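You operate a simulated robot arm through the tools that you are given. There is no shell and no other tool.

Carry out the task below with a simulated robot arm. There is one attempt and no reset: what you move stays moved.

## Task
Push both sample boards up to the blue level and weight them.
Fine: Stand the level lengthwise before the shelf, push each board to within 4 CM of it, lay the steel bar across both. Drop and damage nothing, leave nothing switched on. Set down upright: blue level, steel bar.

The check looks at the end state, three seconds after you hand in, the way a careful person would. Anything else that was tipped, shoved, dropped, spilled or broken makes it a failure.

## Robot
A 7-joint arm with a two-finger parallel gripper, fixed in place. Base frame: the origin is at the foot of the arm, x ahead of it, y to its left, z up; the work surface is at about z = 0.76. Units: m, degrees, N and s.
With the tool pointing down near the work surface it reaches from about 0.2 to 0.68 m from the base axis. Its first joint turns from -66.0 to 66.0 degrees. Payload 2.4 kg.
The TCP is the grasp point between the finger pads, 0.03 m short of the fingertips. In the tool frame z runs along the fingers and y along their closing line. Largest opening 0.094 m; finger width 0.028, thickness 0.01; the body of the gripper, 0.05 by 0.096 m, starts 0.055 m behind the TCP.
Orientation is that of the tool frame in the base frame, as [roll, pitch, yaw] about the fixed x, y, z axes, in that order (R = Rz(yaw) Ry(pitch) Rx(roll)). With the fingers straight down and closing along the base's y, the tool's x points along the base's -x, its y along +y and its z along -z.

## Interface
- The arm moves only by the tool drive_tool. Its argument "moves" is a list of rows, each an object of numbers (a shift or turn left out is 0, a gripper value left out holds the last): "x", "y", "z": the shift along the base's x, y, z in units of 25 mm (1.0 is 25 mm); "rx", "ry", "rz": the turn, a rotation vector about the base's x, y, z in units of 8 degrees (1.0 is 8 degrees); "grip": the opening, from 0 (shut) to 1 (fully open). In form: [{"x": .., "y": .., "z": .., "rx": .., "ry": .., "rz": .., "grip": ..}, ...]. A call has 1 to 20 rows; each row shifts and turns the commanded pose from where the row before left it. A call with a number of a shift or a turn outside -1 to 1 is refused whole. Rows are played at 5 a second. More than 0.05 m and 8.6 degrees between two rows, or a gripper value outside its range, and nothing of the call is played. Where a pose cannot be reached the arm comes as near as it can. A force on the tool above 90 N (or 10 N above the force at the start of the call, whichever is more), or a blocked arm, ends the call early, and 0.2 s more pass. The fingers move at their own pace (about 0.153 m/s each) and stop on an object; they squeeze with about 37 N. The grip force told is the motor's: it shows also when the fingers shut on nothing. Time passes only in rows, and 0.2 s behind the last, so rows that do not move let the fingers close. It gives the time, the measured TCP pose, the force on the tool (base axes), the opening and the grip force at its end, in the units of the frame above (readings bear some noise), with the torque about the TCP (base axes, N m) and any sound that the robot's microphone picked up.
- Cameras (640 x 400 px; columns grow to the right, rows downward): "scene" is fixed at [0.0378, 0.4778, 1.4386]; the picture's right is [-0.73, -0.68, 0.00], its down [-0.42, 0.45, -0.79] and it looks along [0.53, -0.58, -0.62] (base axes); focal length 370 px, centre (320, 200). "wrist" rides on the gripper at [0.076, 0.014, -0.103] in the tool frame; the picture's right is [-0.18, 0.98, 0.00], its down [-0.75, -0.14, -0.64] and it looks along [-0.63, -0.12, 0.77] (tool axes); focal length 243 px, centre (320, 200). There is no depth. A picture from a camera that has moved, and an enlarged one, comes with that camera's place and axes in the base frame and with its lens.
- camera(camera): a new picture of that camera. No time passes.
- zoom(camera, box): a new picture of the part [left, top, right, bottom] of that camera's present view, enlarged. No time passes.
- sign_off(): hands the job in; it is judged then, once.

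Nothing tells you positions but the pictures and the camera data. Unless the task says otherwise, let go and move clear before handing in.

The tools are called after ">>>" as a command line: name --argument value ..., lists and objects as JSON in quotes. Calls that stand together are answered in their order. drive_tool: Moves the arm, as the interface text tells. Its arguments: {"type":"object","properties":{"moves":{"type":"array","items":{"type":"object","properties":{"x":{"type":"number"},"y":{"type":"number"},"z":{"type":"number"},"rx":{"type":"number"},"ry":{"type":"number"},"rz":{"type":"number"},"grip":{"type":"number"}}}}},"required":["moves"]} The other tools are called the same way: camera (camera) takes a picture; zoom (camera, box) takes an enlarged picture of a part of a camera's view; sign_off () hands the job in.

At the start:

```text
clock: 0.0
eef_pos: [0.3898, -0.0276, 1.0987]
tcp_rot: [-180.0, 0.0, 179.9]
wrist_force: [-0.1, 0.4, 0.7]
moment: [0.03, -0.04, -0.03]
grip_width: 0.0942
finger_force: 0.1
```

scene: 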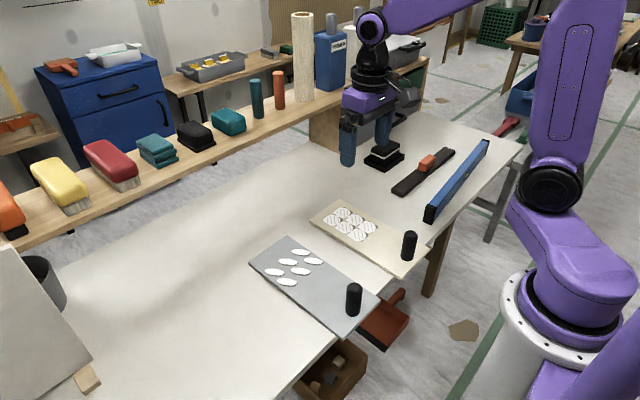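
wrist: 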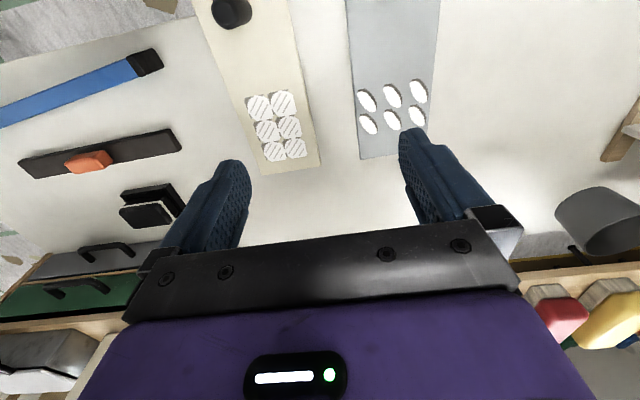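

I see two boards with black knobs overhanging the near table edge, a blue level, a dark bar with an orange grip (probably the steel bar), a black item, and a shelf along the far side. I'll look closer before moving anything.

>>> zoom --camera "scene" --box '[240, 180, 440, 340]'

>>> zoom --camera "scene" --box '[320, 80, 520, 230]'

>>> zoom --camera "scene" --box '[0, 60, 320, 260]'

>>> zoom --camera "wrist" --box '[0, 0, 320, 200]'

>>> zoom --camera "wrist" --box '[320, 0, 640, 200]'

```text
2.50 times, centred on (340, 260) of scene
camera zoom: at [0.0378, 0.4778, 1.4386], right [-0.73, -0.68, 0.0], down [-0.42, 0.45, -0.79], along [0.53, -0.58, -0.62], focal length 926 px, centre (270, 50)
```

zoom: 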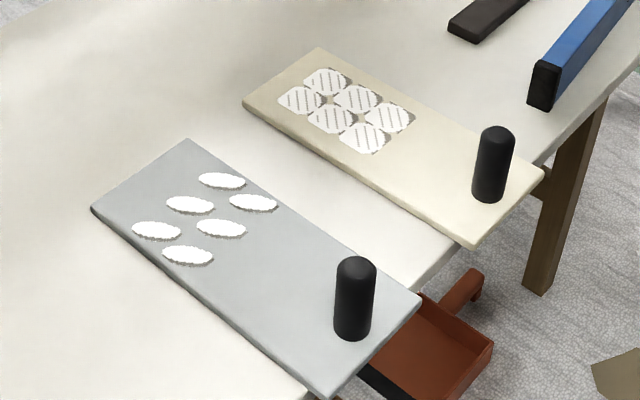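

```text
2.67 times, centred on (420, 155) of scene
camera zoom: at [0.0378, 0.4778, 1.4386], right [-0.73, -0.68, 0.0], down [-0.42, 0.45, -0.79], along [0.53, -0.58, -0.62], focal length 988 px, centre (53, 320)
```

zoom: 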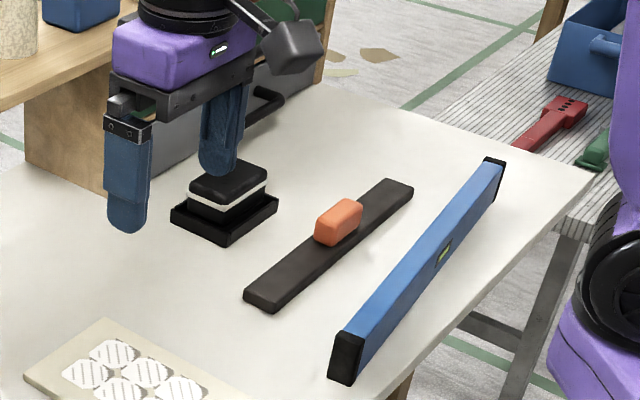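

```text
2.00 times, centred on (160, 160) of scene
camera zoom: at [0.0378, 0.4778, 1.4386], right [-0.73, -0.68, 0.0], down [-0.42, 0.45, -0.79], along [0.53, -0.58, -0.62], focal length 741 px, centre (640, 280)
```

zoom: 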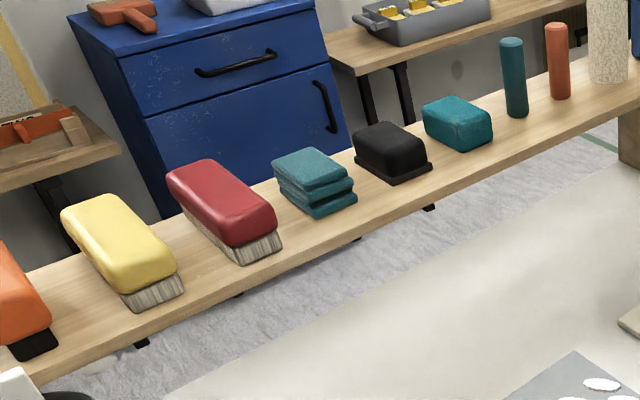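

```text
2.00 times, centred on (160, 100) of wrist
camera zoom: at [0.3133, -0.0131, 1.2015], right [0.18, 0.98, 0.0], down [0.75, -0.14, 0.64], along [0.63, -0.12, -0.77], focal length 485 px, centre (640, 400)
```

zoom: 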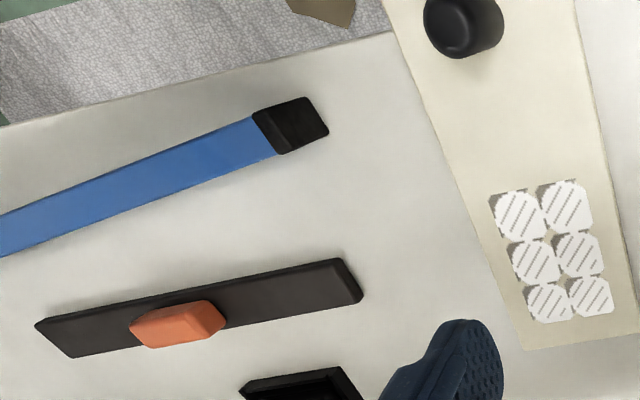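

```text
2.00 times, centred on (480, 100) of wrist
camera zoom: at [0.3133, -0.0131, 1.2015], right [0.18, 0.98, 0.0], down [0.75, -0.14, 0.64], along [0.63, -0.12, -0.77], focal length 485 px, centre (0, 400)
```

zoom: 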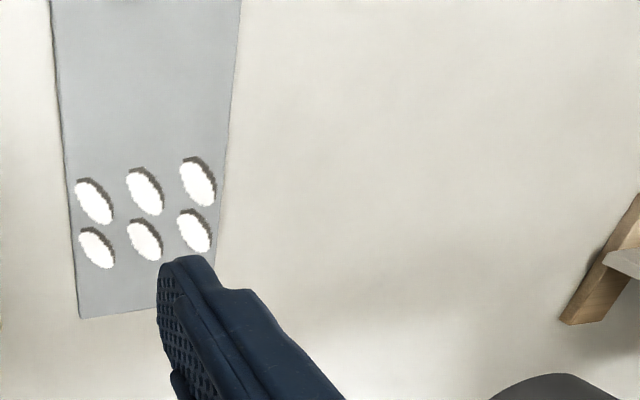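

The level stands on its edge along y, about x 0.34–0.38 and y −0.28 to −0.74. The bar is near (0.47, −0.50), the boards lie at x 0.28–0.57, and the shelf front is near x 0.76. I'll swing over the level with the fingers turned to close across it, then check with the wrist camera.

>>> drive_tool --moves '[{"y": -0.9, "rz": -0.53, "z": -0.1, "x": -0.06, "grip": 1}, {"y": -0.9, "rz": -0.53, "z": -0.1, "x": -0.06}, {"y": -0.9, "rz": -0.53, "z": -0.1, "x": -0.06}, {"y": -0.9, "rz": -0.53, "z": -0.1, "x": -0.06}, {"y": -0.9, "rz": -0.53, "z": -0.1, "x": -0.06}, {"y": -0.9, "rz": -0.53, "z": -0.1, "x": -0.06}, {"y": -0.9, "rz": -0.53, "z": -0.1, "x": -0.06}, {"y": -0.9, "rz": -0.53, "z": -0.1, "x": -0.06}, {"y": -0.9, "rz": -0.53, "z": -0.1, "x": -0.06}, {"y": -0.9, "rz": -0.53, "z": -0.1, "x": -0.06}, {"y": -0.9, "rz": -0.53, "z": -0.1, "x": -0.06}, {"y": -0.9, "rz": -0.53, "z": -0.1, "x": -0.06}, {"y": -0.9, "rz": -0.53, "z": -0.1, "x": -0.06}, {"y": -0.9, "rz": -0.53, "z": -0.1, "x": -0.06}, {"y": -0.9, "rz": -0.53, "z": -0.1, "x": -0.06}, {"y": -0.9, "rz": -0.53, "z": -0.1, "x": -0.06}, {"y": -0.9, "rz": -0.53, "z": -0.1, "x": -0.06}, {"y": -0.9, "rz": -0.53, "z": -0.1, "x": -0.06}, {"y": -0.9, "rz": -0.53, "z": -0.1, "x": -0.06}, {"y": -0.9, "rz": -0.53, "z": -0.1, "x": -0.06}]'

>>> camera --camera "wrist"

>>> camera --camera "scene"

```text
clock: 4.2
eef_pos: [0.3608, -0.4784, 1.0507]
tcp_rot: [179.9, 0.0, 95.1]
wrist_force: [0.0, -0.7, -0.2]
moment: [0.03, 0.01, 0.0]
grip_width: 0.0939
finger_force: 0.1
```

```text
taken
camera wrist: at [0.3669, -0.4006, 1.1517], right [1.0, -0.1, 0.0], down [-0.07, -0.76, 0.64], along [-0.06, -0.64, -0.77], focal length 243 px, centre (320, 200)
```

wrist: 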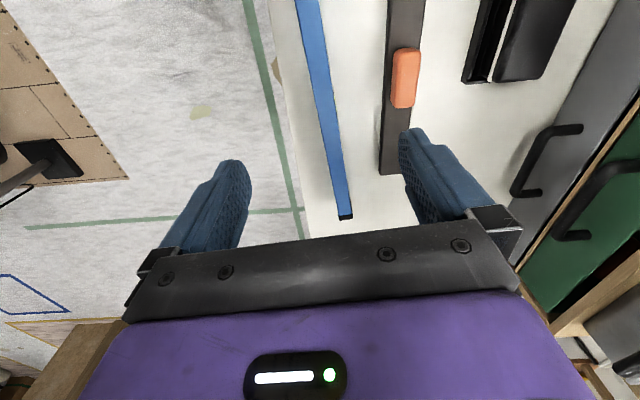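

```text
taken
```

scene: 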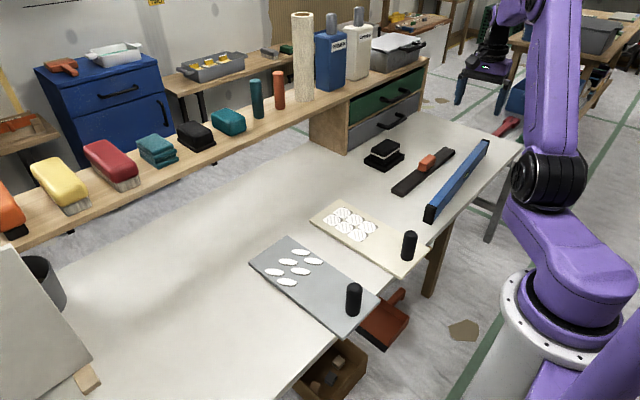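

>>> zoom --camera "scene" --box '[390, 130, 510, 230]'

>>> zoom --camera "scene" --box '[290, 60, 450, 180]'

>>> zoom --camera "wrist" --box '[260, 0, 520, 230]'

```text
4.00 times, centred on (450, 180) of scene
camera zoom: at [0.0378, 0.4778, 1.4386], right [-0.73, -0.68, 0.0], down [-0.42, 0.45, -0.79], along [0.53, -0.58, -0.62], focal length 1482 px, centre (-200, 280)
```

zoom: 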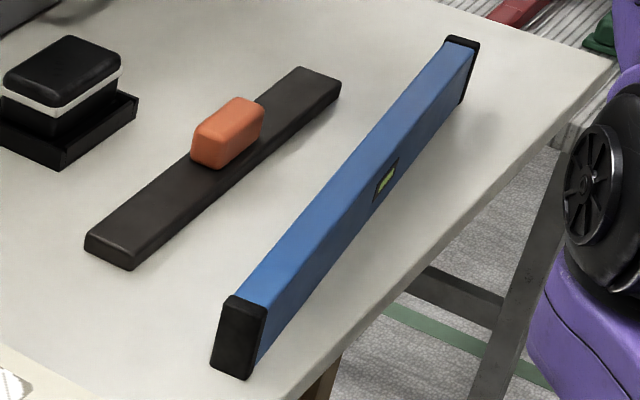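

```text
3.33 times, centred on (370, 120) of scene
camera zoom: at [0.0378, 0.4778, 1.4386], right [-0.73, -0.68, 0.0], down [-0.42, 0.45, -0.79], along [0.53, -0.58, -0.62], focal length 1235 px, centre (153, 467)
```

zoom: 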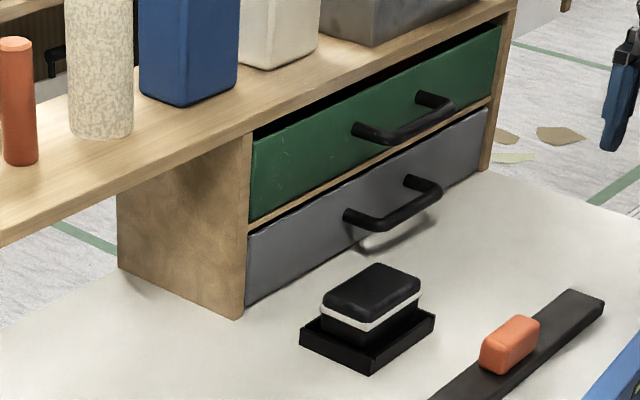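

```text
1.74 times, centred on (390, 115) of wrist
camera zoom: at [0.3669, -0.4006, 1.1517], right [1.0, -0.1, 0.0], down [-0.07, -0.76, 0.64], along [-0.06, -0.64, -0.77], focal length 422 px, centre (198, 348)
```

zoom: 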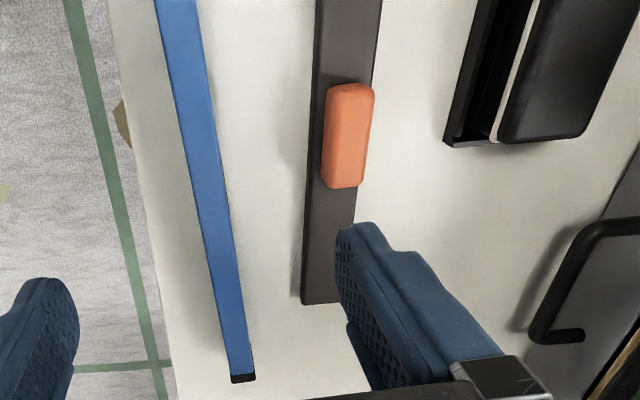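

The level's centre works out at (0.359, −0.498), about 6 cm tall and 2.6 cm wide, with a yaw of about 5.7°. I'll descend over it with the fingers open and check before closing.

>>> drive_tool --moves '[{"y": -0.76, "rz": 0.07, "z": -0.5}, {"z": -1}, {"z": -1}, {"z": -1}, {"z": -1}, {"z": -1}, {"z": -1}, {"z": -0.5}]'

>>> camera --camera "wrist"

>>> zoom --camera "scene" --box '[390, 110, 520, 230]'

```text
clock: 6.0
eef_pos: [0.3594, -0.4968, 0.8748]
tcp_rot: [-180.0, 0.0, 95.7]
wrist_force: [-0.4, -0.5, -0.2]
moment: [0.01, 0.01, -0.01]
grip_width: 0.094
finger_force: 0.0
```

```text
taken
camera wrist: at [0.3658, -0.4192, 0.9763], right [1.0, -0.08, 0.0], down [-0.06, -0.76, 0.64], along [-0.05, -0.64, -0.77], focal length 243 px, centre (320, 200)
```

wrist: 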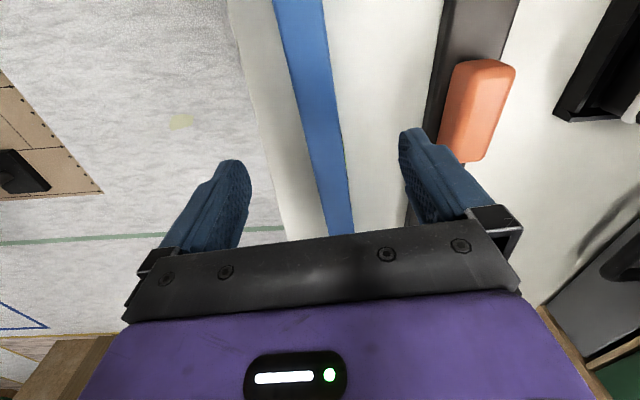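

```text
3.33 times, centred on (455, 170) of scene
camera zoom: at [0.0378, 0.4778, 1.4386], right [-0.73, -0.68, 0.0], down [-0.42, 0.45, -0.79], along [0.53, -0.58, -0.62], focal length 1235 px, centre (-130, 300)
```

zoom: 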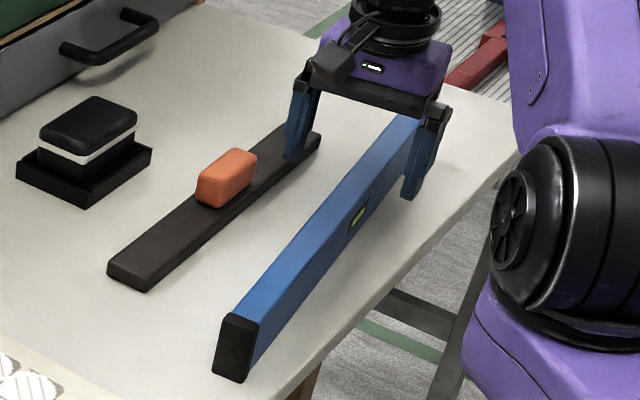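

The fingers straddle the level squarely, and clear the bar. I'll lower to z≈0.80 and close.

>>> drive_tool --moves '[{"z": -1}, {"z": -1}, {"z": -1}, {}, {"grip": 0}, {"grip": 0}, {"grip": 0}, {"grip": 0}]'

>>> camera --camera "wrist"

>>> zoom --camera "scene" --box '[390, 110, 520, 230]'

```text
clock: 7.8
eef_pos: [0.3602, -0.4967, 0.8]
tcp_rot: [-180.0, -0.1, 95.9]
wrist_force: [1.0, 0.0, 0.1]
moment: [-0.47, -0.09, 0.17]
grip_width: 0.0301
finger_force: 37.2
```

```text
taken
camera wrist: at [0.3654, -0.4193, 0.9009], right [1.0, -0.08, 0.0], down [-0.06, -0.76, 0.64], along [-0.05, -0.64, -0.77], focal length 243 px, centre (320, 200)
```

wrist: 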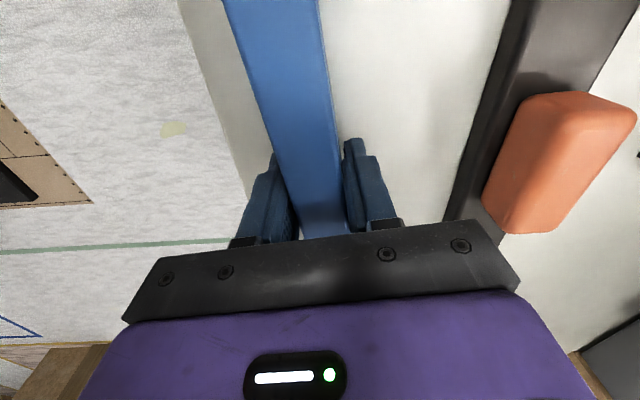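

```text
3.33 times, centred on (455, 170) of scene
camera zoom: at [0.0379, 0.4778, 1.4386], right [-0.73, -0.68, 0.0], down [-0.42, 0.45, -0.79], along [0.53, -0.58, -0.62], focal length 1235 px, centre (-130, 300)
```

zoom: 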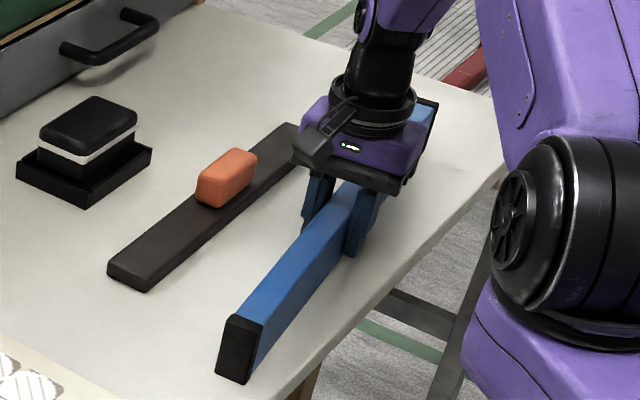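

The level is gripped, and its width reads 30 mm. I'll lift it straight up slowly and check that it hangs level.

>>> drive_tool --moves '[{"z": 0.2}, {"z": 0.4}, {"z": 0.6}, {"z": 0.8}, {"z": 1}, {"z": 1}, {"z": 1}, {"z": 1}, {"z": 1}, {}]'

>>> camera --camera "scene"

>>> camera --camera "wrist"

```text
clock: 10.0
eef_pos: [0.3603, -0.4959, 0.9743]
tcp_rot: [180.0, 0.0, 95.7]
wrist_force: [0.6, -0.3, -2.3]
moment: [-0.01, -0.02, -0.03]
grip_width: 0.0256
finger_force: 37.1
```

```text
taken
```

scene: 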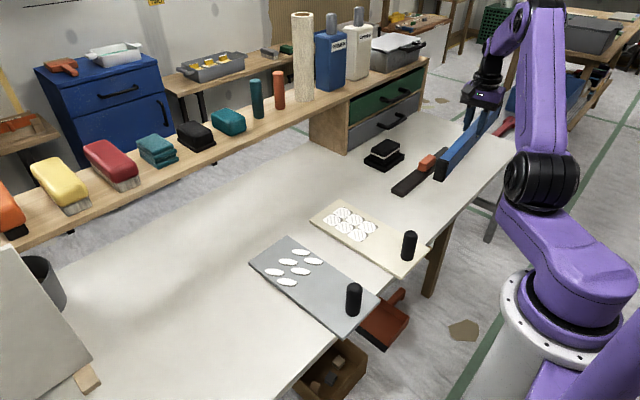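

```text
taken
camera wrist: at [0.3664, -0.4187, 1.0771], right [1.0, -0.08, 0.0], down [-0.06, -0.76, 0.64], along [-0.05, -0.64, -0.77], focal length 243 px, centre (320, 200)
```

wrist: 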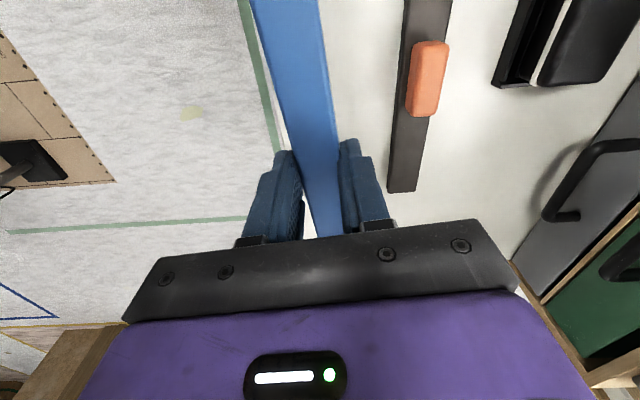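

The level hangs evenly with almost no moment and a weight of about 2.3 N. I'll carry it high to in front of the shelf and straighten it to run parallel to y.

>>> drive_tool --moves '[{"y": 0.4, "x": 0.2}, {"y": 0.9, "x": 0.5, "rz": -0.04}, {"y": 0.99, "x": 0.54, "rz": -0.04}, {"y": 0.99, "x": 0.54, "rz": -0.04}, {"y": 0.99, "x": 0.54, "rz": -0.04}, {"y": 0.99, "x": 0.54, "rz": -0.04}, {"y": 0.99, "x": 0.54, "rz": -0.04}, {"y": 0.99, "x": 0.54, "rz": -0.04}, {"y": 0.99, "x": 0.54, "rz": -0.04}, {"y": 0.99, "x": 0.54, "rz": -0.04}, {"y": 0.99, "x": 0.54, "rz": -0.04}, {"y": 0.99, "x": 0.54, "rz": -0.04}, {"y": 0.99, "x": 0.54, "rz": -0.04}, {"y": 0.99, "x": 0.54, "rz": -0.04}, {"y": 0.99, "x": 0.54, "rz": -0.04}, {"y": 0.99, "x": 0.54, "rz": -0.04}, {"y": 0.99, "x": 0.54, "rz": -0.04}, {"y": 0.99, "x": 0.54, "rz": -0.04}, {"y": 0.99, "x": 0.54, "rz": -0.03}, {"y": 0.99, "x": 0.54}]'

>>> camera --camera "scene"

>>> camera --camera "wrist"

```text
clock: 14.2
eef_pos: [0.6215, -0.0172, 0.9744]
tcp_rot: [-180.0, 0.0, 90.2]
wrist_force: [0.2, -0.5, -2.4]
moment: [0.04, 0.01, 0.02]
grip_width: 0.0256
finger_force: 37.3
```

```text
taken
```

scene: 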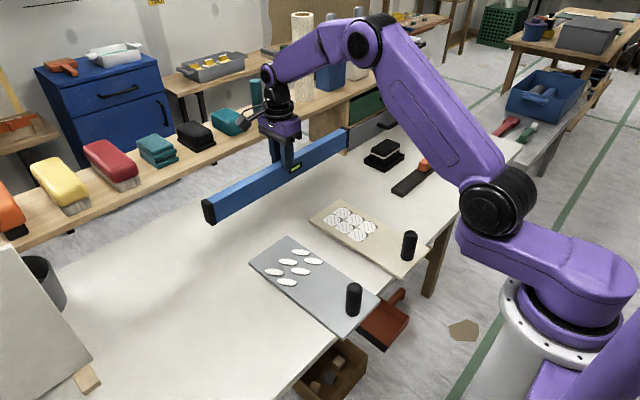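

```text
taken
camera wrist: at [0.6349, 0.0591, 1.0767], right [0.98, -0.18, 0.0], down [-0.14, -0.75, 0.64], along [-0.12, -0.63, -0.77], focal length 243 px, centre (320, 200)
```

wrist: 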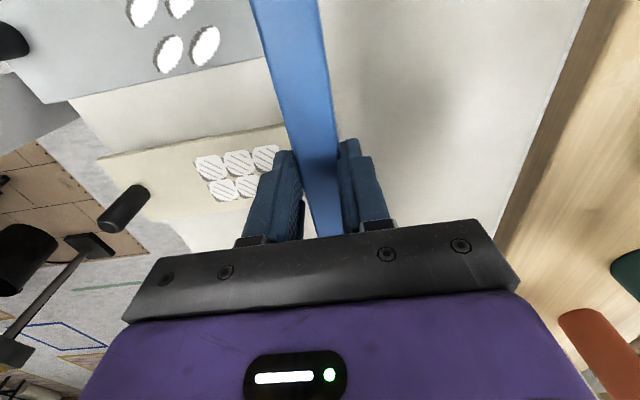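

The level is parallel to the shelf, whose front edge is at x≈0.73. I'll move to x≈0.65 and lower it gently to the table.

>>> drive_tool --moves '[{"x": 0.57, "y": 0.09, "rz": -0.02}, {"x": 0.57}, {"z": -0.6}, {"z": -1}, {"z": -1}, {"z": -1}, {"z": -1}, {"z": -1}, {"z": -0.6}, {"z": -0.3}, {"z": -0.2}, {"z": -0.1}, {}]'

>>> camera --camera "scene"

>>> zoom --camera "scene" --box '[190, 80, 370, 240]'

```text
clock: 16.6
eef_pos: [0.6559, -0.0146, 0.8214]
tcp_rot: [179.1, 0.1, 90.0]
wrist_force: [-0.5, -0.6, 8.5]
moment: [0.29, 0.08, 0.11]
grip_width: 0.0257
finger_force: 37.3
stopped in row 11: the force on the tool passed its limit at 97 N (the readings are from after the stop); the commanded pose is now the measured one
```

```text
taken
```

scene: 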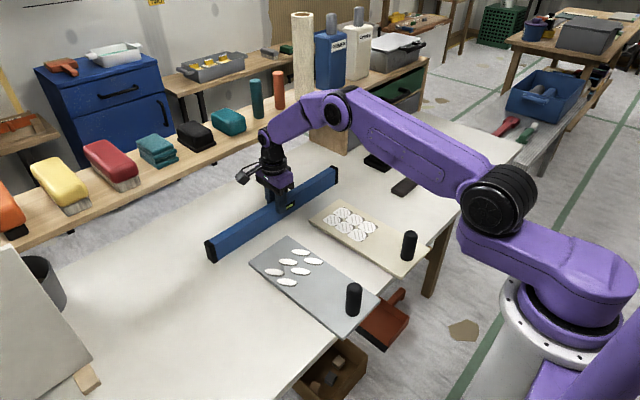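

```text
2.50 times, centred on (280, 160) of scene
camera zoom: at [0.0377, 0.4778, 1.4386], right [-0.73, -0.68, 0.0], down [-0.42, 0.45, -0.79], along [0.53, -0.58, -0.62], focal length 926 px, centre (420, 300)
```

zoom: 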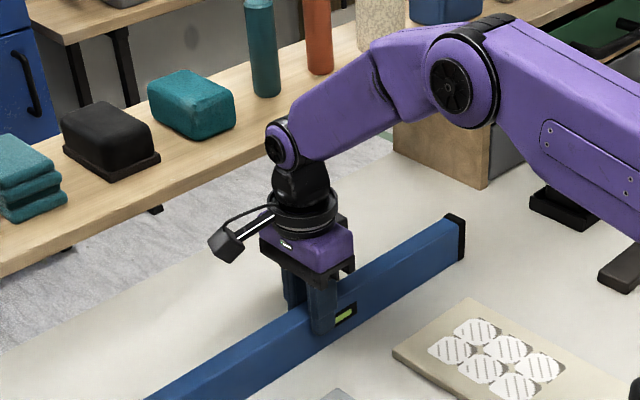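

The descent stopped at z≈0.821 on an upward force, so the level may be touching earlier than expected. I'll inspect its ends before doing anything else.

>>> zoom --camera "scene" --box '[190, 200, 290, 270]'

>>> zoom --camera "scene" --box '[270, 150, 370, 220]'

>>> camera --camera "wrist"

```text
5.71 times, centred on (240, 235) of scene
camera zoom: at [0.0377, 0.4778, 1.4386], right [-0.73, -0.68, 0.0], down [-0.42, 0.45, -0.79], along [0.53, -0.58, -0.62], focal length 2117 px, centre (777, 0)
```

zoom: 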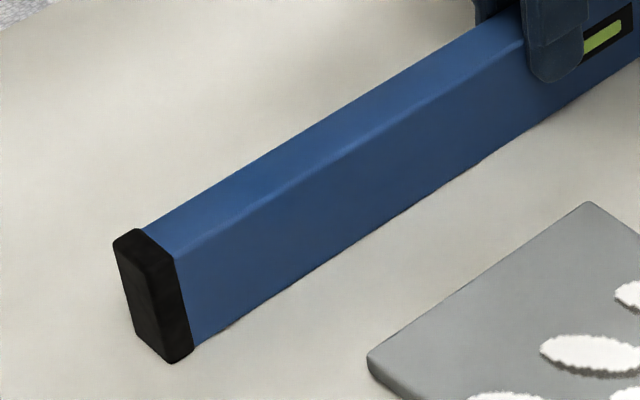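

```text
5.71 times, centred on (320, 185) of scene
camera zoom: at [0.0377, 0.4778, 1.4386], right [-0.73, -0.68, 0.0], down [-0.42, 0.45, -0.79], along [0.53, -0.58, -0.62], focal length 2117 px, centre (320, 286)
```

zoom: 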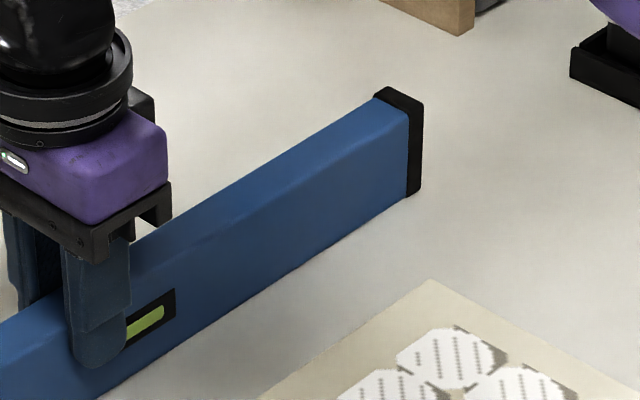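

```text
taken
camera wrist: at [0.6672, 0.0613, 0.9229], right [0.98, -0.18, 0.02], down [-0.15, -0.75, 0.64], along [-0.1, -0.63, -0.77], focal length 243 px, centre (320, 200)
```

wrist: 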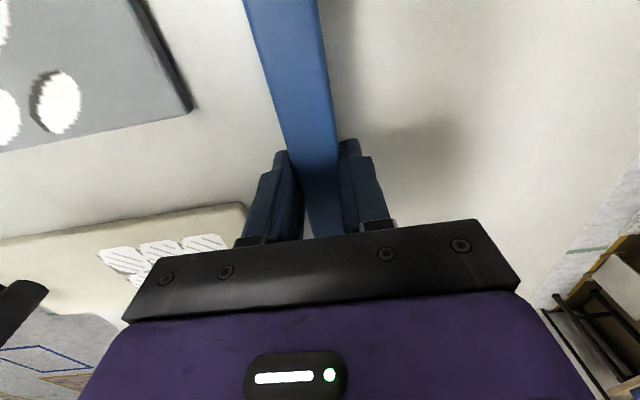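

Comparing views, the level slid about 2 cm down in the grip during the lift, and it is now standing on the table at both ends. I'll straighten the small tilt and recheck the force before releasing.

>>> drive_tool --moves '[{}, {"rx": 0.11}, {}]'

>>> zoom --camera "scene" --box '[190, 140, 350, 270]'

```text
clock: 17.4
eef_pos: [0.6563, -0.0155, 0.8215]
tcp_rot: [179.1, -0.8, 90.0]
wrist_force: [2.4, -0.6, 19.5]
moment: [-1.13, 0.08, 0.22]
grip_width: 0.0255
finger_force: 37.0
```

```text
3.08 times, centred on (270, 205) of scene
camera zoom: at [0.0375, 0.4779, 1.4386], right [-0.73, -0.68, 0.0], down [-0.42, 0.45, -0.79], along [0.53, -0.58, -0.62], focal length 1140 px, centre (474, 185)
```

zoom: 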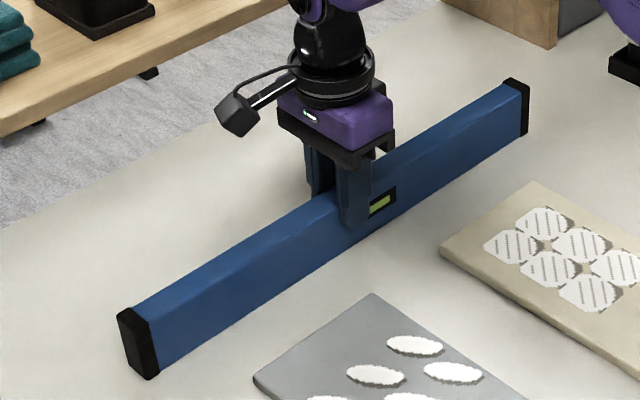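

That turned about the wrong axis, since the leftover tilt is about base y. I'll undo it, correct about y, and ease up about a millimetre.

>>> drive_tool --moves '[{"rx": -0.1, "z": 0.04}, {"ry": 0.11}, {}, {}]'

```text
clock: 18.4
eef_pos: [0.654, -0.0151, 0.8216]
tcp_rot: [179.9, -0.1, 90.1]
wrist_force: [5.8, -0.9, 14.7]
moment: [0.68, -0.59, -0.45]
grip_width: 0.0259
finger_force: 37.4
```

>>> drive_tool --moves '[{"z": 0.06}, {}, {}]'

>>> camera --camera "wrist"

```text
clock: 19.2
eef_pos: [0.6531, -0.0146, 0.8211]
tcp_rot: [-179.7, 0.0, 90.1]
wrist_force: [1.7, 0.5, 3.0]
moment: [-0.06, -0.16, 0.06]
grip_width: 0.0254
finger_force: 36.9
```

```text
taken
camera wrist: at [0.6672, 0.0614, 0.9228], right [0.98, -0.18, -0.01], down [-0.14, -0.75, 0.64], along [-0.12, -0.63, -0.77], focal length 243 px, centre (320, 200)
```

wrist: 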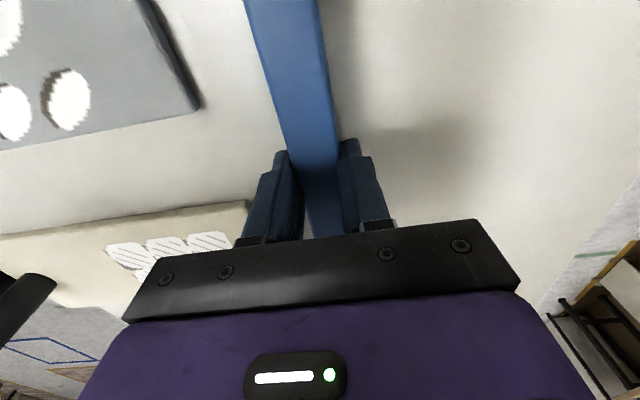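

The level rests lightly on the table and is upright. I'll open a little, let it settle, then rise clear.

>>> drive_tool --moves '[{"grip": 0.32}, {"grip": 0.36}, {"grip": 0.45}, {"grip": 0.6}, {}]'

>>> zoom --camera "scene" --box '[190, 140, 350, 270]'

>>> camera --camera "wrist"

```text
clock: 20.4
eef_pos: [0.655, -0.0158, 0.8216]
tcp_rot: [-179.8, 0.1, 90.0]
wrist_force: [-0.5, 0.7, 0.4]
moment: [0.03, -0.01, -0.08]
grip_width: 0.0565
finger_force: 0.1
```

```text
3.08 times, centred on (270, 205) of scene
camera zoom: at [0.0378, 0.4778, 1.4386], right [-0.73, -0.68, 0.0], down [-0.42, 0.45, -0.79], along [0.53, -0.58, -0.62], focal length 1140 px, centre (474, 185)
```

zoom: 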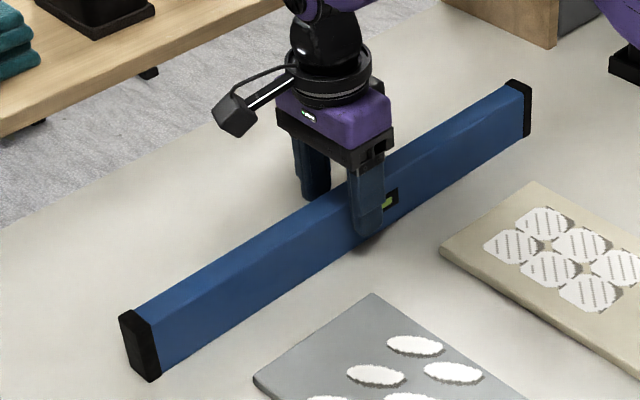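

```text
taken
camera wrist: at [0.668, 0.0611, 0.9239], right [0.98, -0.18, 0.0], down [-0.14, -0.75, 0.64], along [-0.12, -0.63, -0.77], focal length 243 px, centre (320, 200)
```

wrist: 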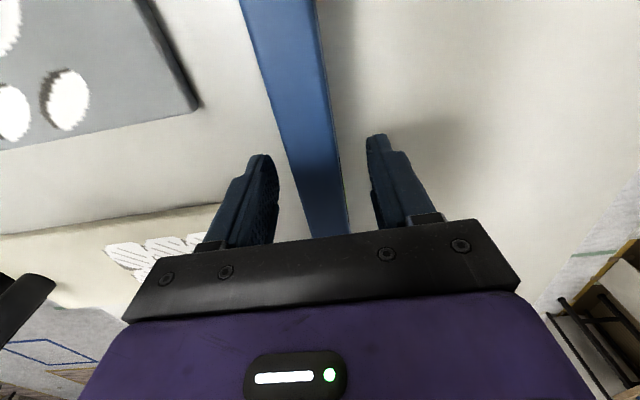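

The level stands free in front of the shelf with its front face at about x=0.64. I'll rise and go over to the gray board's knob near (0.305, 0.089), turning the fingers to close along y.

>>> drive_tool --moves '[{"z": 0.5}, {"z": 1}, {"z": 1}, {"z": 1}, {"z": 1}, {"z": 1}, {"z": 1}, {"z": 0.5}]'

>>> drive_tool --moves '[{"x": -0.87, "y": 0.26, "rz": 0.703, "grip": 1}, {"x": -0.87, "y": 0.26, "rz": 0.703}, {"x": -0.87, "y": 0.26, "rz": 0.703}, {"x": -0.87, "y": 0.26, "rz": 0.703}, {"x": -0.87, "y": 0.26, "rz": 0.703}, {"x": -0.87, "y": 0.26, "rz": 0.703}, {"x": -0.87, "y": 0.26, "rz": 0.703}, {"x": -0.87, "y": 0.26, "rz": 0.703}, {"x": -0.87, "y": 0.26, "rz": 0.703}, {"x": -0.87, "y": 0.26, "rz": 0.703}, {"x": -0.87, "y": 0.26, "rz": 0.703}, {"x": -0.87, "y": 0.26, "rz": 0.703}, {"x": -0.87, "y": 0.26, "rz": 0.703}, {"x": -0.87, "y": 0.26, "rz": 0.703}, {"x": -0.87, "y": 0.26, "rz": 0.703}, {"x": -0.87, "y": 0.26, "rz": 0.703}]'

>>> camera --camera "wrist"

>>> camera --camera "scene"

```text
clock: 22.2
eef_pos: [0.6532, -0.0152, 0.9969]
tcp_rot: [-179.9, 0.0, 90.1]
wrist_force: [-0.4, 0.6, 0.6]
moment: [-0.01, 0.02, 0.01]
grip_width: 0.0563
finger_force: 0.1
```

```text
clock: 25.6
eef_pos: [0.3048, 0.0888, 0.9965]
tcp_rot: [-179.9, 0.0, 179.6]
wrist_force: [0.2, -1.0, 0.5]
moment: [-0.03, -0.02, 0.03]
grip_width: 0.0942
finger_force: 0.1
```

```text
taken
camera wrist: at [0.2288, 0.1032, 1.0982], right [0.19, 0.98, 0.0], down [0.75, -0.15, 0.64], along [0.63, -0.12, -0.77], focal length 243 px, centre (320, 200)
```

wrist: 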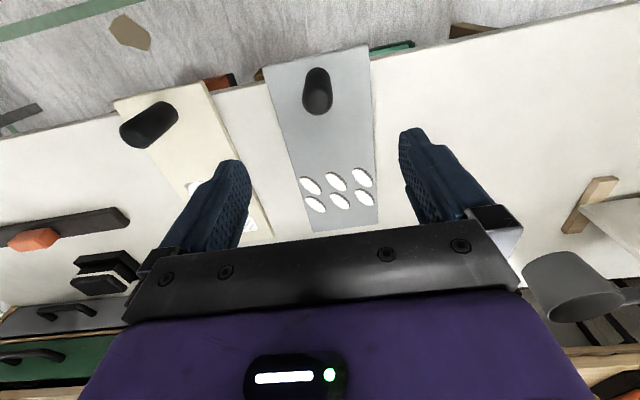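

```text
taken
```

scene: 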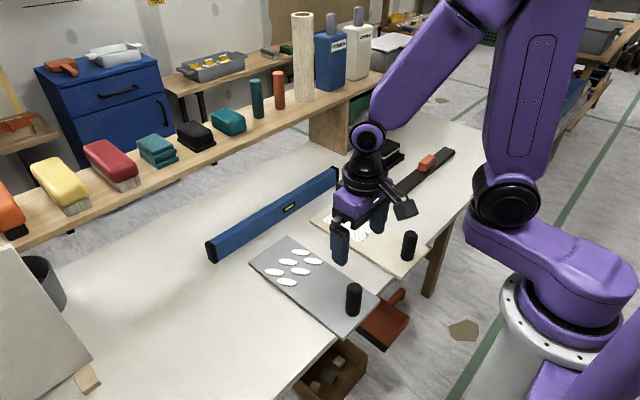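

The knob is centred between the open fingers in y and lies at x≈0.304. I'll descend to z≈0.822 around it.

>>> drive_tool --moves '[{"z": -1}, {"z": -1}, {"z": -1}, {"z": -1}, {"z": -1}, {"z": -1, "rz": 0.04}, {"z": -0.6}, {"z": -0.4}, {}]'

>>> camera --camera "wrist"

>>> zoom --camera "scene" --box '[240, 200, 440, 340]'

```text
clock: 27.6
eef_pos: [0.3056, 0.0895, 0.8224]
tcp_rot: [-179.9, 0.1, -179.8]
wrist_force: [-0.3, -0.7, -0.2]
moment: [-0.03, 0.0, -0.01]
grip_width: 0.0942
finger_force: 0.0
```

```text
taken
camera wrist: at [0.2281, 0.1033, 0.9238], right [0.18, 0.98, 0.0], down [0.75, -0.14, 0.64], along [0.63, -0.12, -0.77], focal length 243 px, centre (320, 200)
```

wrist: 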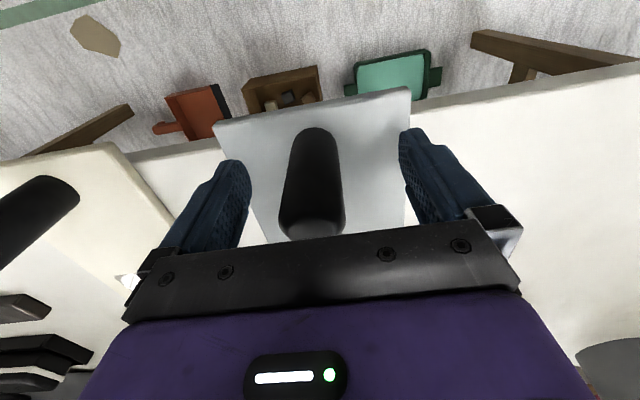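

```text
2.86 times, centred on (340, 270) of scene
camera zoom: at [0.0378, 0.4778, 1.4386], right [-0.73, -0.68, 0.0], down [-0.42, 0.45, -0.79], along [0.53, -0.58, -0.62], focal length 1058 px, centre (263, 0)
```

zoom: 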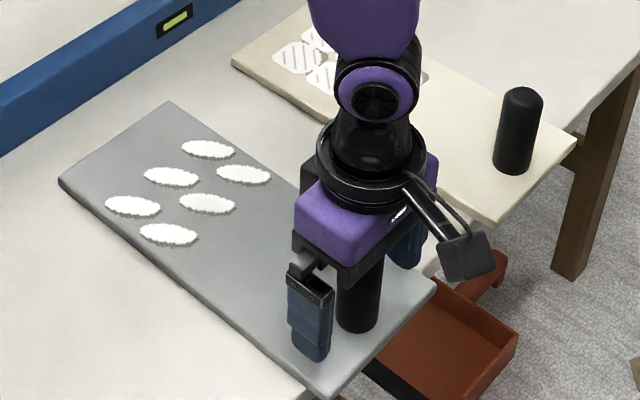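

The knob sits between the fingers. I'll close on it, check the forces, then slide the board 5 cm towards the level.

>>> drive_tool --moves '[{"grip": 0.6}, {"grip": 0.45}, {"grip": 0.3}, {"grip": 0.2}, {"grip": 0.2}]'

>>> zoom --camera "scene" --box '[240, 200, 440, 340]'

```text
clock: 28.8
eef_pos: [0.3054, 0.0894, 0.8215]
tcp_rot: [-180.0, 0.0, -179.8]
wrist_force: [-0.5, 0.5, 4.4]
moment: [0.35, 0.19, 0.02]
grip_width: 0.0314
finger_force: 36.5
```

```text
2.86 times, centred on (340, 270) of scene
camera zoom: at [0.0378, 0.4778, 1.4386], right [-0.73, -0.68, 0.0], down [-0.42, 0.45, -0.79], along [0.53, -0.58, -0.62], focal length 1058 px, centre (263, 0)
```

zoom: 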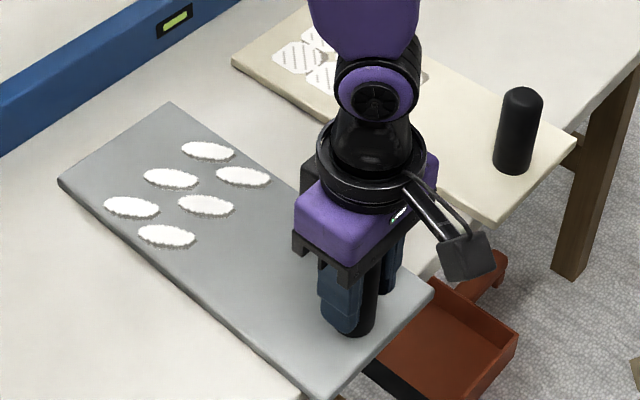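

>>> drive_tool --moves '[{"x": 0.1}, {"x": 0.2}, {"x": 0.25}, {"x": 0.25}, {"x": 0.25}, {"x": 0.25}, {"x": 0.25}, {"x": 0.25}, {"x": 0.15}, {}]'

>>> camera --camera "scene"

>>> zoom --camera "scene" --box '[190, 180, 350, 280]'

```text
clock: 31.0
eef_pos: [0.3541, 0.0903, 0.8214]
tcp_rot: [-180.0, -0.1, -179.8]
wrist_force: [0.0, -1.0, 1.9]
moment: [0.21, 0.27, 0.02]
grip_width: 0.0313
finger_force: 36.8
```

```text
taken
```

scene: 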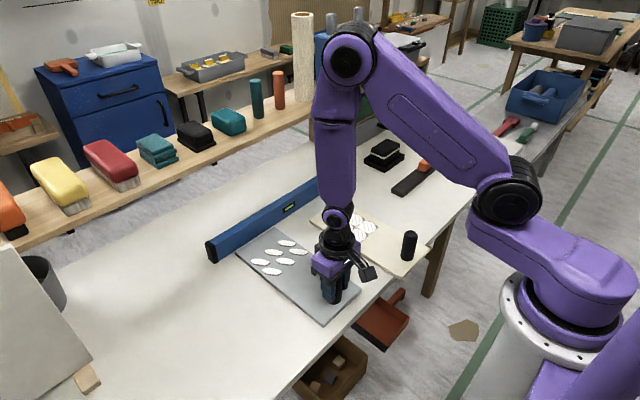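

```text
4.00 times, centred on (270, 230) of scene
camera zoom: at [0.0378, 0.4778, 1.4386], right [-0.73, -0.68, 0.0], down [-0.42, 0.45, -0.79], along [0.53, -0.58, -0.62], focal length 1482 px, centre (520, 80)
```

zoom: 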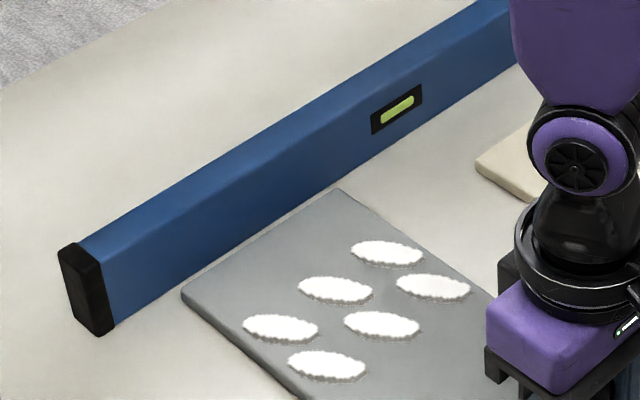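

The gray board is now about 2 cm from the level. I'll let go, rise, and move over to the beige board's knob near (0.304, −0.12).

>>> drive_tool --moves '[{"grip": 0.45}, {"grip": 0.7}, {"grip": 1}, {}, {"z": 0.6}, {"z": 1}, {"z": 1}, {"z": 1}, {"z": 1}, {"z": 1}, {"x": -0.5, "y": -1}, {"x": -0.5, "y": -1}, {"x": -0.5, "y": -1}, {"x": -0.5, "y": -1}, {"y": -1}, {"y": -1}, {"y": -1}, {"y": -1}, {"y": -0.38}, {}]'

>>> camera --camera "wrist"

>>> camera --camera "scene"

```text
clock: 35.2
eef_pos: [0.3029, -0.1204, 0.9637]
tcp_rot: [-179.9, -0.1, -179.9]
wrist_force: [0.0, -0.1, 0.0]
moment: [0.01, 0.01, 0.0]
grip_width: 0.0939
finger_force: 0.0
```

```text
taken
camera wrist: at [0.2272, -0.1069, 1.0647], right [0.18, 0.98, 0.0], down [0.75, -0.14, 0.64], along [0.63, -0.12, -0.77], focal length 243 px, centre (320, 200)
```

wrist: 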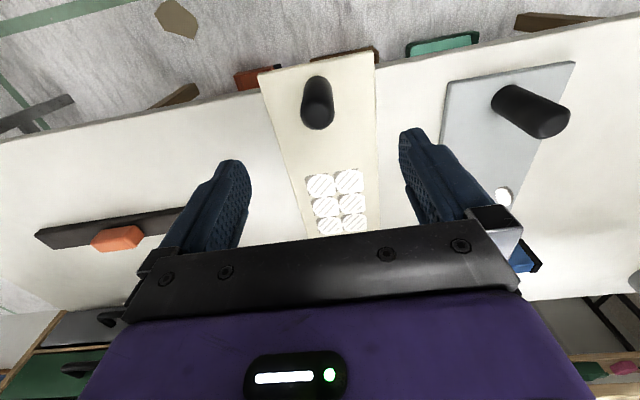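

```text
taken
```

scene: 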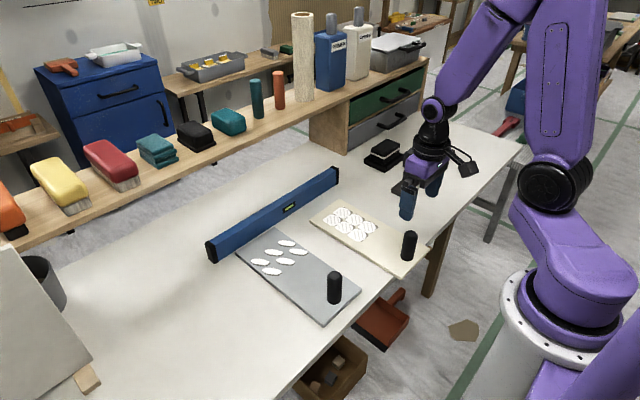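

>>> drive_tool --moves '[{"z": -1, "x": 0.06, "y": -0.04}, {"z": -1}, {"z": -1}, {"z": -1}, {"z": -1}, {"z": -0.69}, {}, {"grip": 0.6}, {"grip": 0.45}, {"grip": 0.3}, {"grip": 0.2}, {"grip": 0.2}]'

>>> zoom --camera "scene" --box '[280, 150, 450, 290]'

```text
clock: 37.8
eef_pos: [0.3048, -0.1214, 0.8195]
tcp_rot: [-179.9, 0.0, -179.8]
wrist_force: [1.0, 0.1, 3.6]
moment: [0.32, -0.11, 0.0]
grip_width: 0.0314
finger_force: 37.5
```

```text
2.86 times, centred on (365, 220) of scene
camera zoom: at [0.0378, 0.4778, 1.4386], right [-0.73, -0.68, 0.0], down [-0.42, 0.45, -0.79], along [0.53, -0.58, -0.62], focal length 1058 px, centre (191, 143)
```

zoom: 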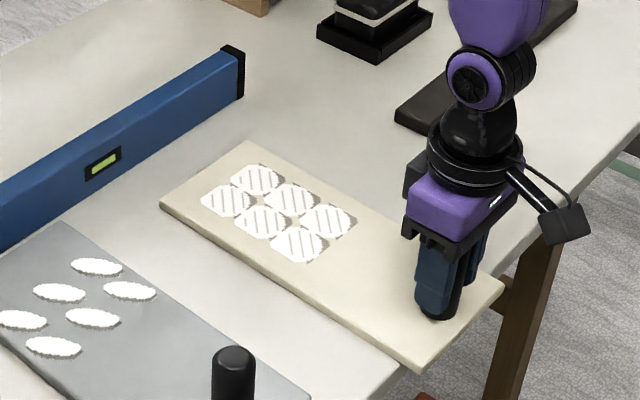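

I'm holding the beige board's knob. I'll slide it 5 cm towards the level.

>>> drive_tool --moves '[{"x": 0.1}, {"x": 0.2}, {"x": 0.25}, {"x": 0.25}, {"x": 0.25}, {"x": 0.25}, {"x": 0.25}, {"x": 0.25}, {"x": 0.15}, {}]'

>>> zoom --camera "scene" --box '[190, 130, 400, 290]'

>>> zoom --camera "scene" --box '[270, 150, 370, 230]'

```text
clock: 40.0
eef_pos: [0.3549, -0.1213, 0.8197]
tcp_rot: [-179.9, -0.1, -179.9]
wrist_force: [0.1, 0.0, 0.9]
moment: [-0.01, 0.16, -0.01]
grip_width: 0.0313
finger_force: 36.6
```

```text
2.50 times, centred on (295, 210) of scene
camera zoom: at [0.0379, 0.4778, 1.4386], right [-0.73, -0.68, 0.0], down [-0.42, 0.45, -0.79], along [0.53, -0.58, -0.62], focal length 926 px, centre (382, 175)
```

zoom: 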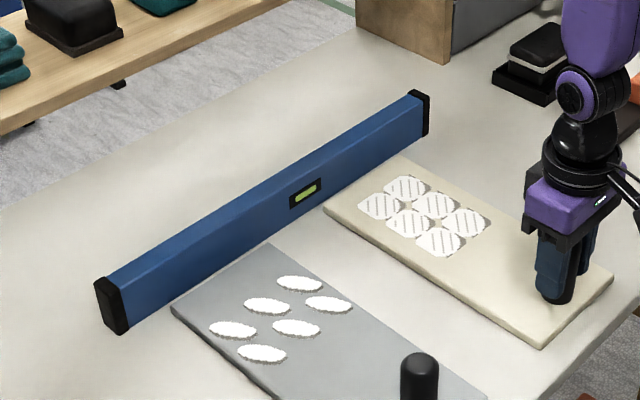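

```text
5.00 times, centred on (320, 190) of scene
camera zoom: at [0.0379, 0.4778, 1.4386], right [-0.73, -0.68, 0.0], down [-0.42, 0.45, -0.79], along [0.53, -0.58, -0.62], focal length 1852 px, centre (320, 250)
```

zoom: 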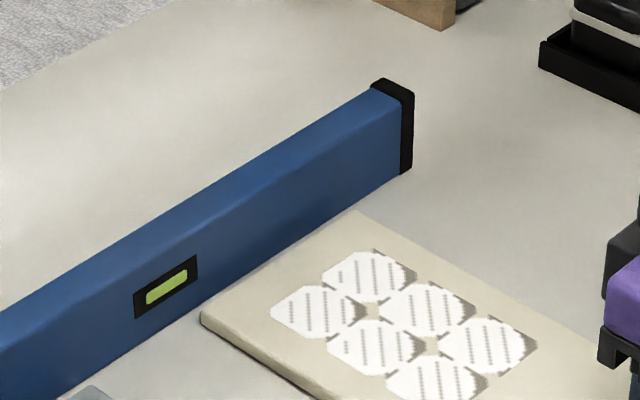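

The beige board is also about 2 cm from the level now, and both boards are clear of the table edge. Next I'll release, rise, and swing over to the steel bar's orange handle near (0.474, −0.50).

>>> drive_tool --moves '[{"grip": 0.45}, {"grip": 0.7}, {"grip": 1}, {}, {"z": 0.6}, {"z": 1}, {"z": 1}, {"z": 1}, {"z": 1}, {"z": 1}, {"z": 1}]'

>>> drive_tool --moves '[{"y": -0.947, "x": 0.2975, "rz": -0.694}, {"y": -0.947, "x": 0.2975, "rz": -0.694}, {"y": -0.947, "x": 0.2975, "rz": -0.694}, {"y": -0.947, "x": 0.2975, "rz": -0.694}, {"y": -0.947, "x": 0.2975, "rz": -0.694}, {"y": -0.947, "x": 0.2975, "rz": -0.694}, {"y": -0.947, "x": 0.2975, "rz": -0.694}, {"y": -0.947, "x": 0.2975, "rz": -0.694}, {"y": -0.947, "x": 0.2975, "rz": -0.694}, {"y": -0.947, "x": 0.2975, "rz": -0.694}, {"y": -0.947, "x": 0.2975, "rz": -0.694}, {"y": -0.947, "x": 0.2975, "rz": -0.694}, {"y": -0.947, "x": 0.2975, "rz": -0.694}, {"y": -0.947, "x": 0.2975, "rz": -0.694}, {"y": -0.947, "x": 0.2975, "rz": -0.694}, {"y": -0.947, "x": 0.2975, "rz": -0.694}]'

>>> camera --camera "wrist"

>>> camera --camera "scene"

```text
clock: 42.4
eef_pos: [0.354, -0.1214, 0.9854]
tcp_rot: [-179.9, -0.2, -179.8]
wrist_force: [-1.1, -0.2, -0.3]
moment: [0.0, -0.01, 0.0]
grip_width: 0.0943
finger_force: 0.1
```

```text
clock: 45.8
eef_pos: [0.4723, -0.5008, 0.9842]
tcp_rot: [-179.7, -0.1, 91.4]
wrist_force: [0.9, 0.5, -0.4]
moment: [0.02, 0.02, 0.01]
grip_width: 0.0939
finger_force: 0.0
```

```text
taken
camera wrist: at [0.4845, -0.4241, 1.0862], right [0.99, -0.16, 0.0], down [-0.12, -0.76, 0.64], along [-0.11, -0.63, -0.77], focal length 243 px, centre (320, 200)
```

wrist: 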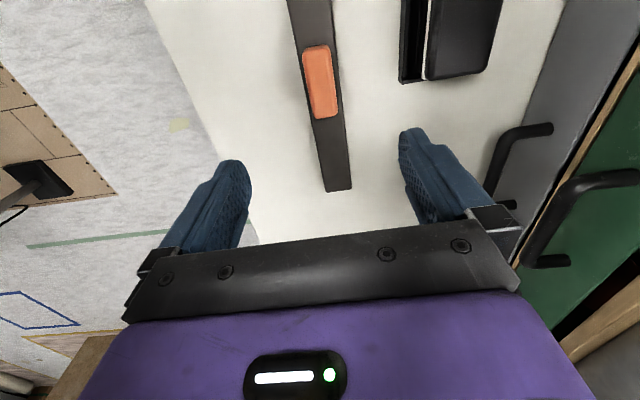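

```text
taken
```

scene: 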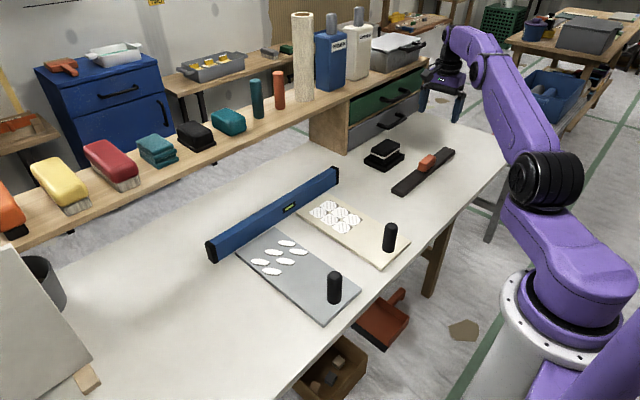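

The bar lies nearly along y at x≈0.472 with its handle at y≈−0.495. I'll narrow the fingers, descend over the handle, and check.

>>> drive_tool --moves '[{"z": -1, "y": 0.12, "rz": -0.09, "grip": 0.75}, {"z": -1}, {"z": -1}, {"z": -1}, {"z": -0.8}, {}]'

>>> camera --camera "wrist"

>>> zoom --camera "scene" --box '[360, 110, 490, 210]'

```text
clock: 47.2
eef_pos: [0.4722, -0.498, 0.8651]
tcp_rot: [-180.0, 0.0, 90.7]
wrist_force: [0.4, 0.7, 0.8]
moment: [0.01, 0.03, 0.06]
grip_width: 0.0704
finger_force: 0.1
```

```text
taken
camera wrist: at [0.4853, -0.4215, 0.9668], right [0.99, -0.17, 0.0], down [-0.13, -0.76, 0.64], along [-0.11, -0.63, -0.77], focal length 243 px, centre (320, 200)
```

wrist: 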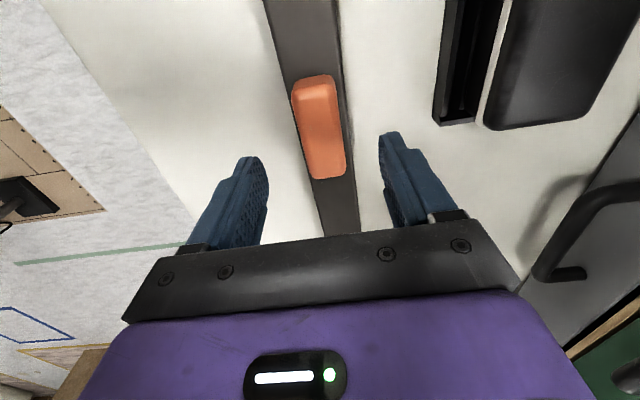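

```text
4.00 times, centred on (425, 160) of scene
camera zoom: at [0.0378, 0.4778, 1.4386], right [-0.73, -0.68, 0.0], down [-0.42, 0.45, -0.79], along [0.53, -0.58, -0.62], focal length 1482 px, centre (-100, 360)
```

zoom: 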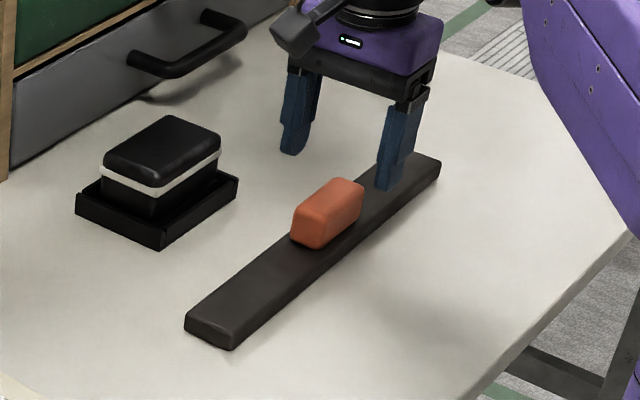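

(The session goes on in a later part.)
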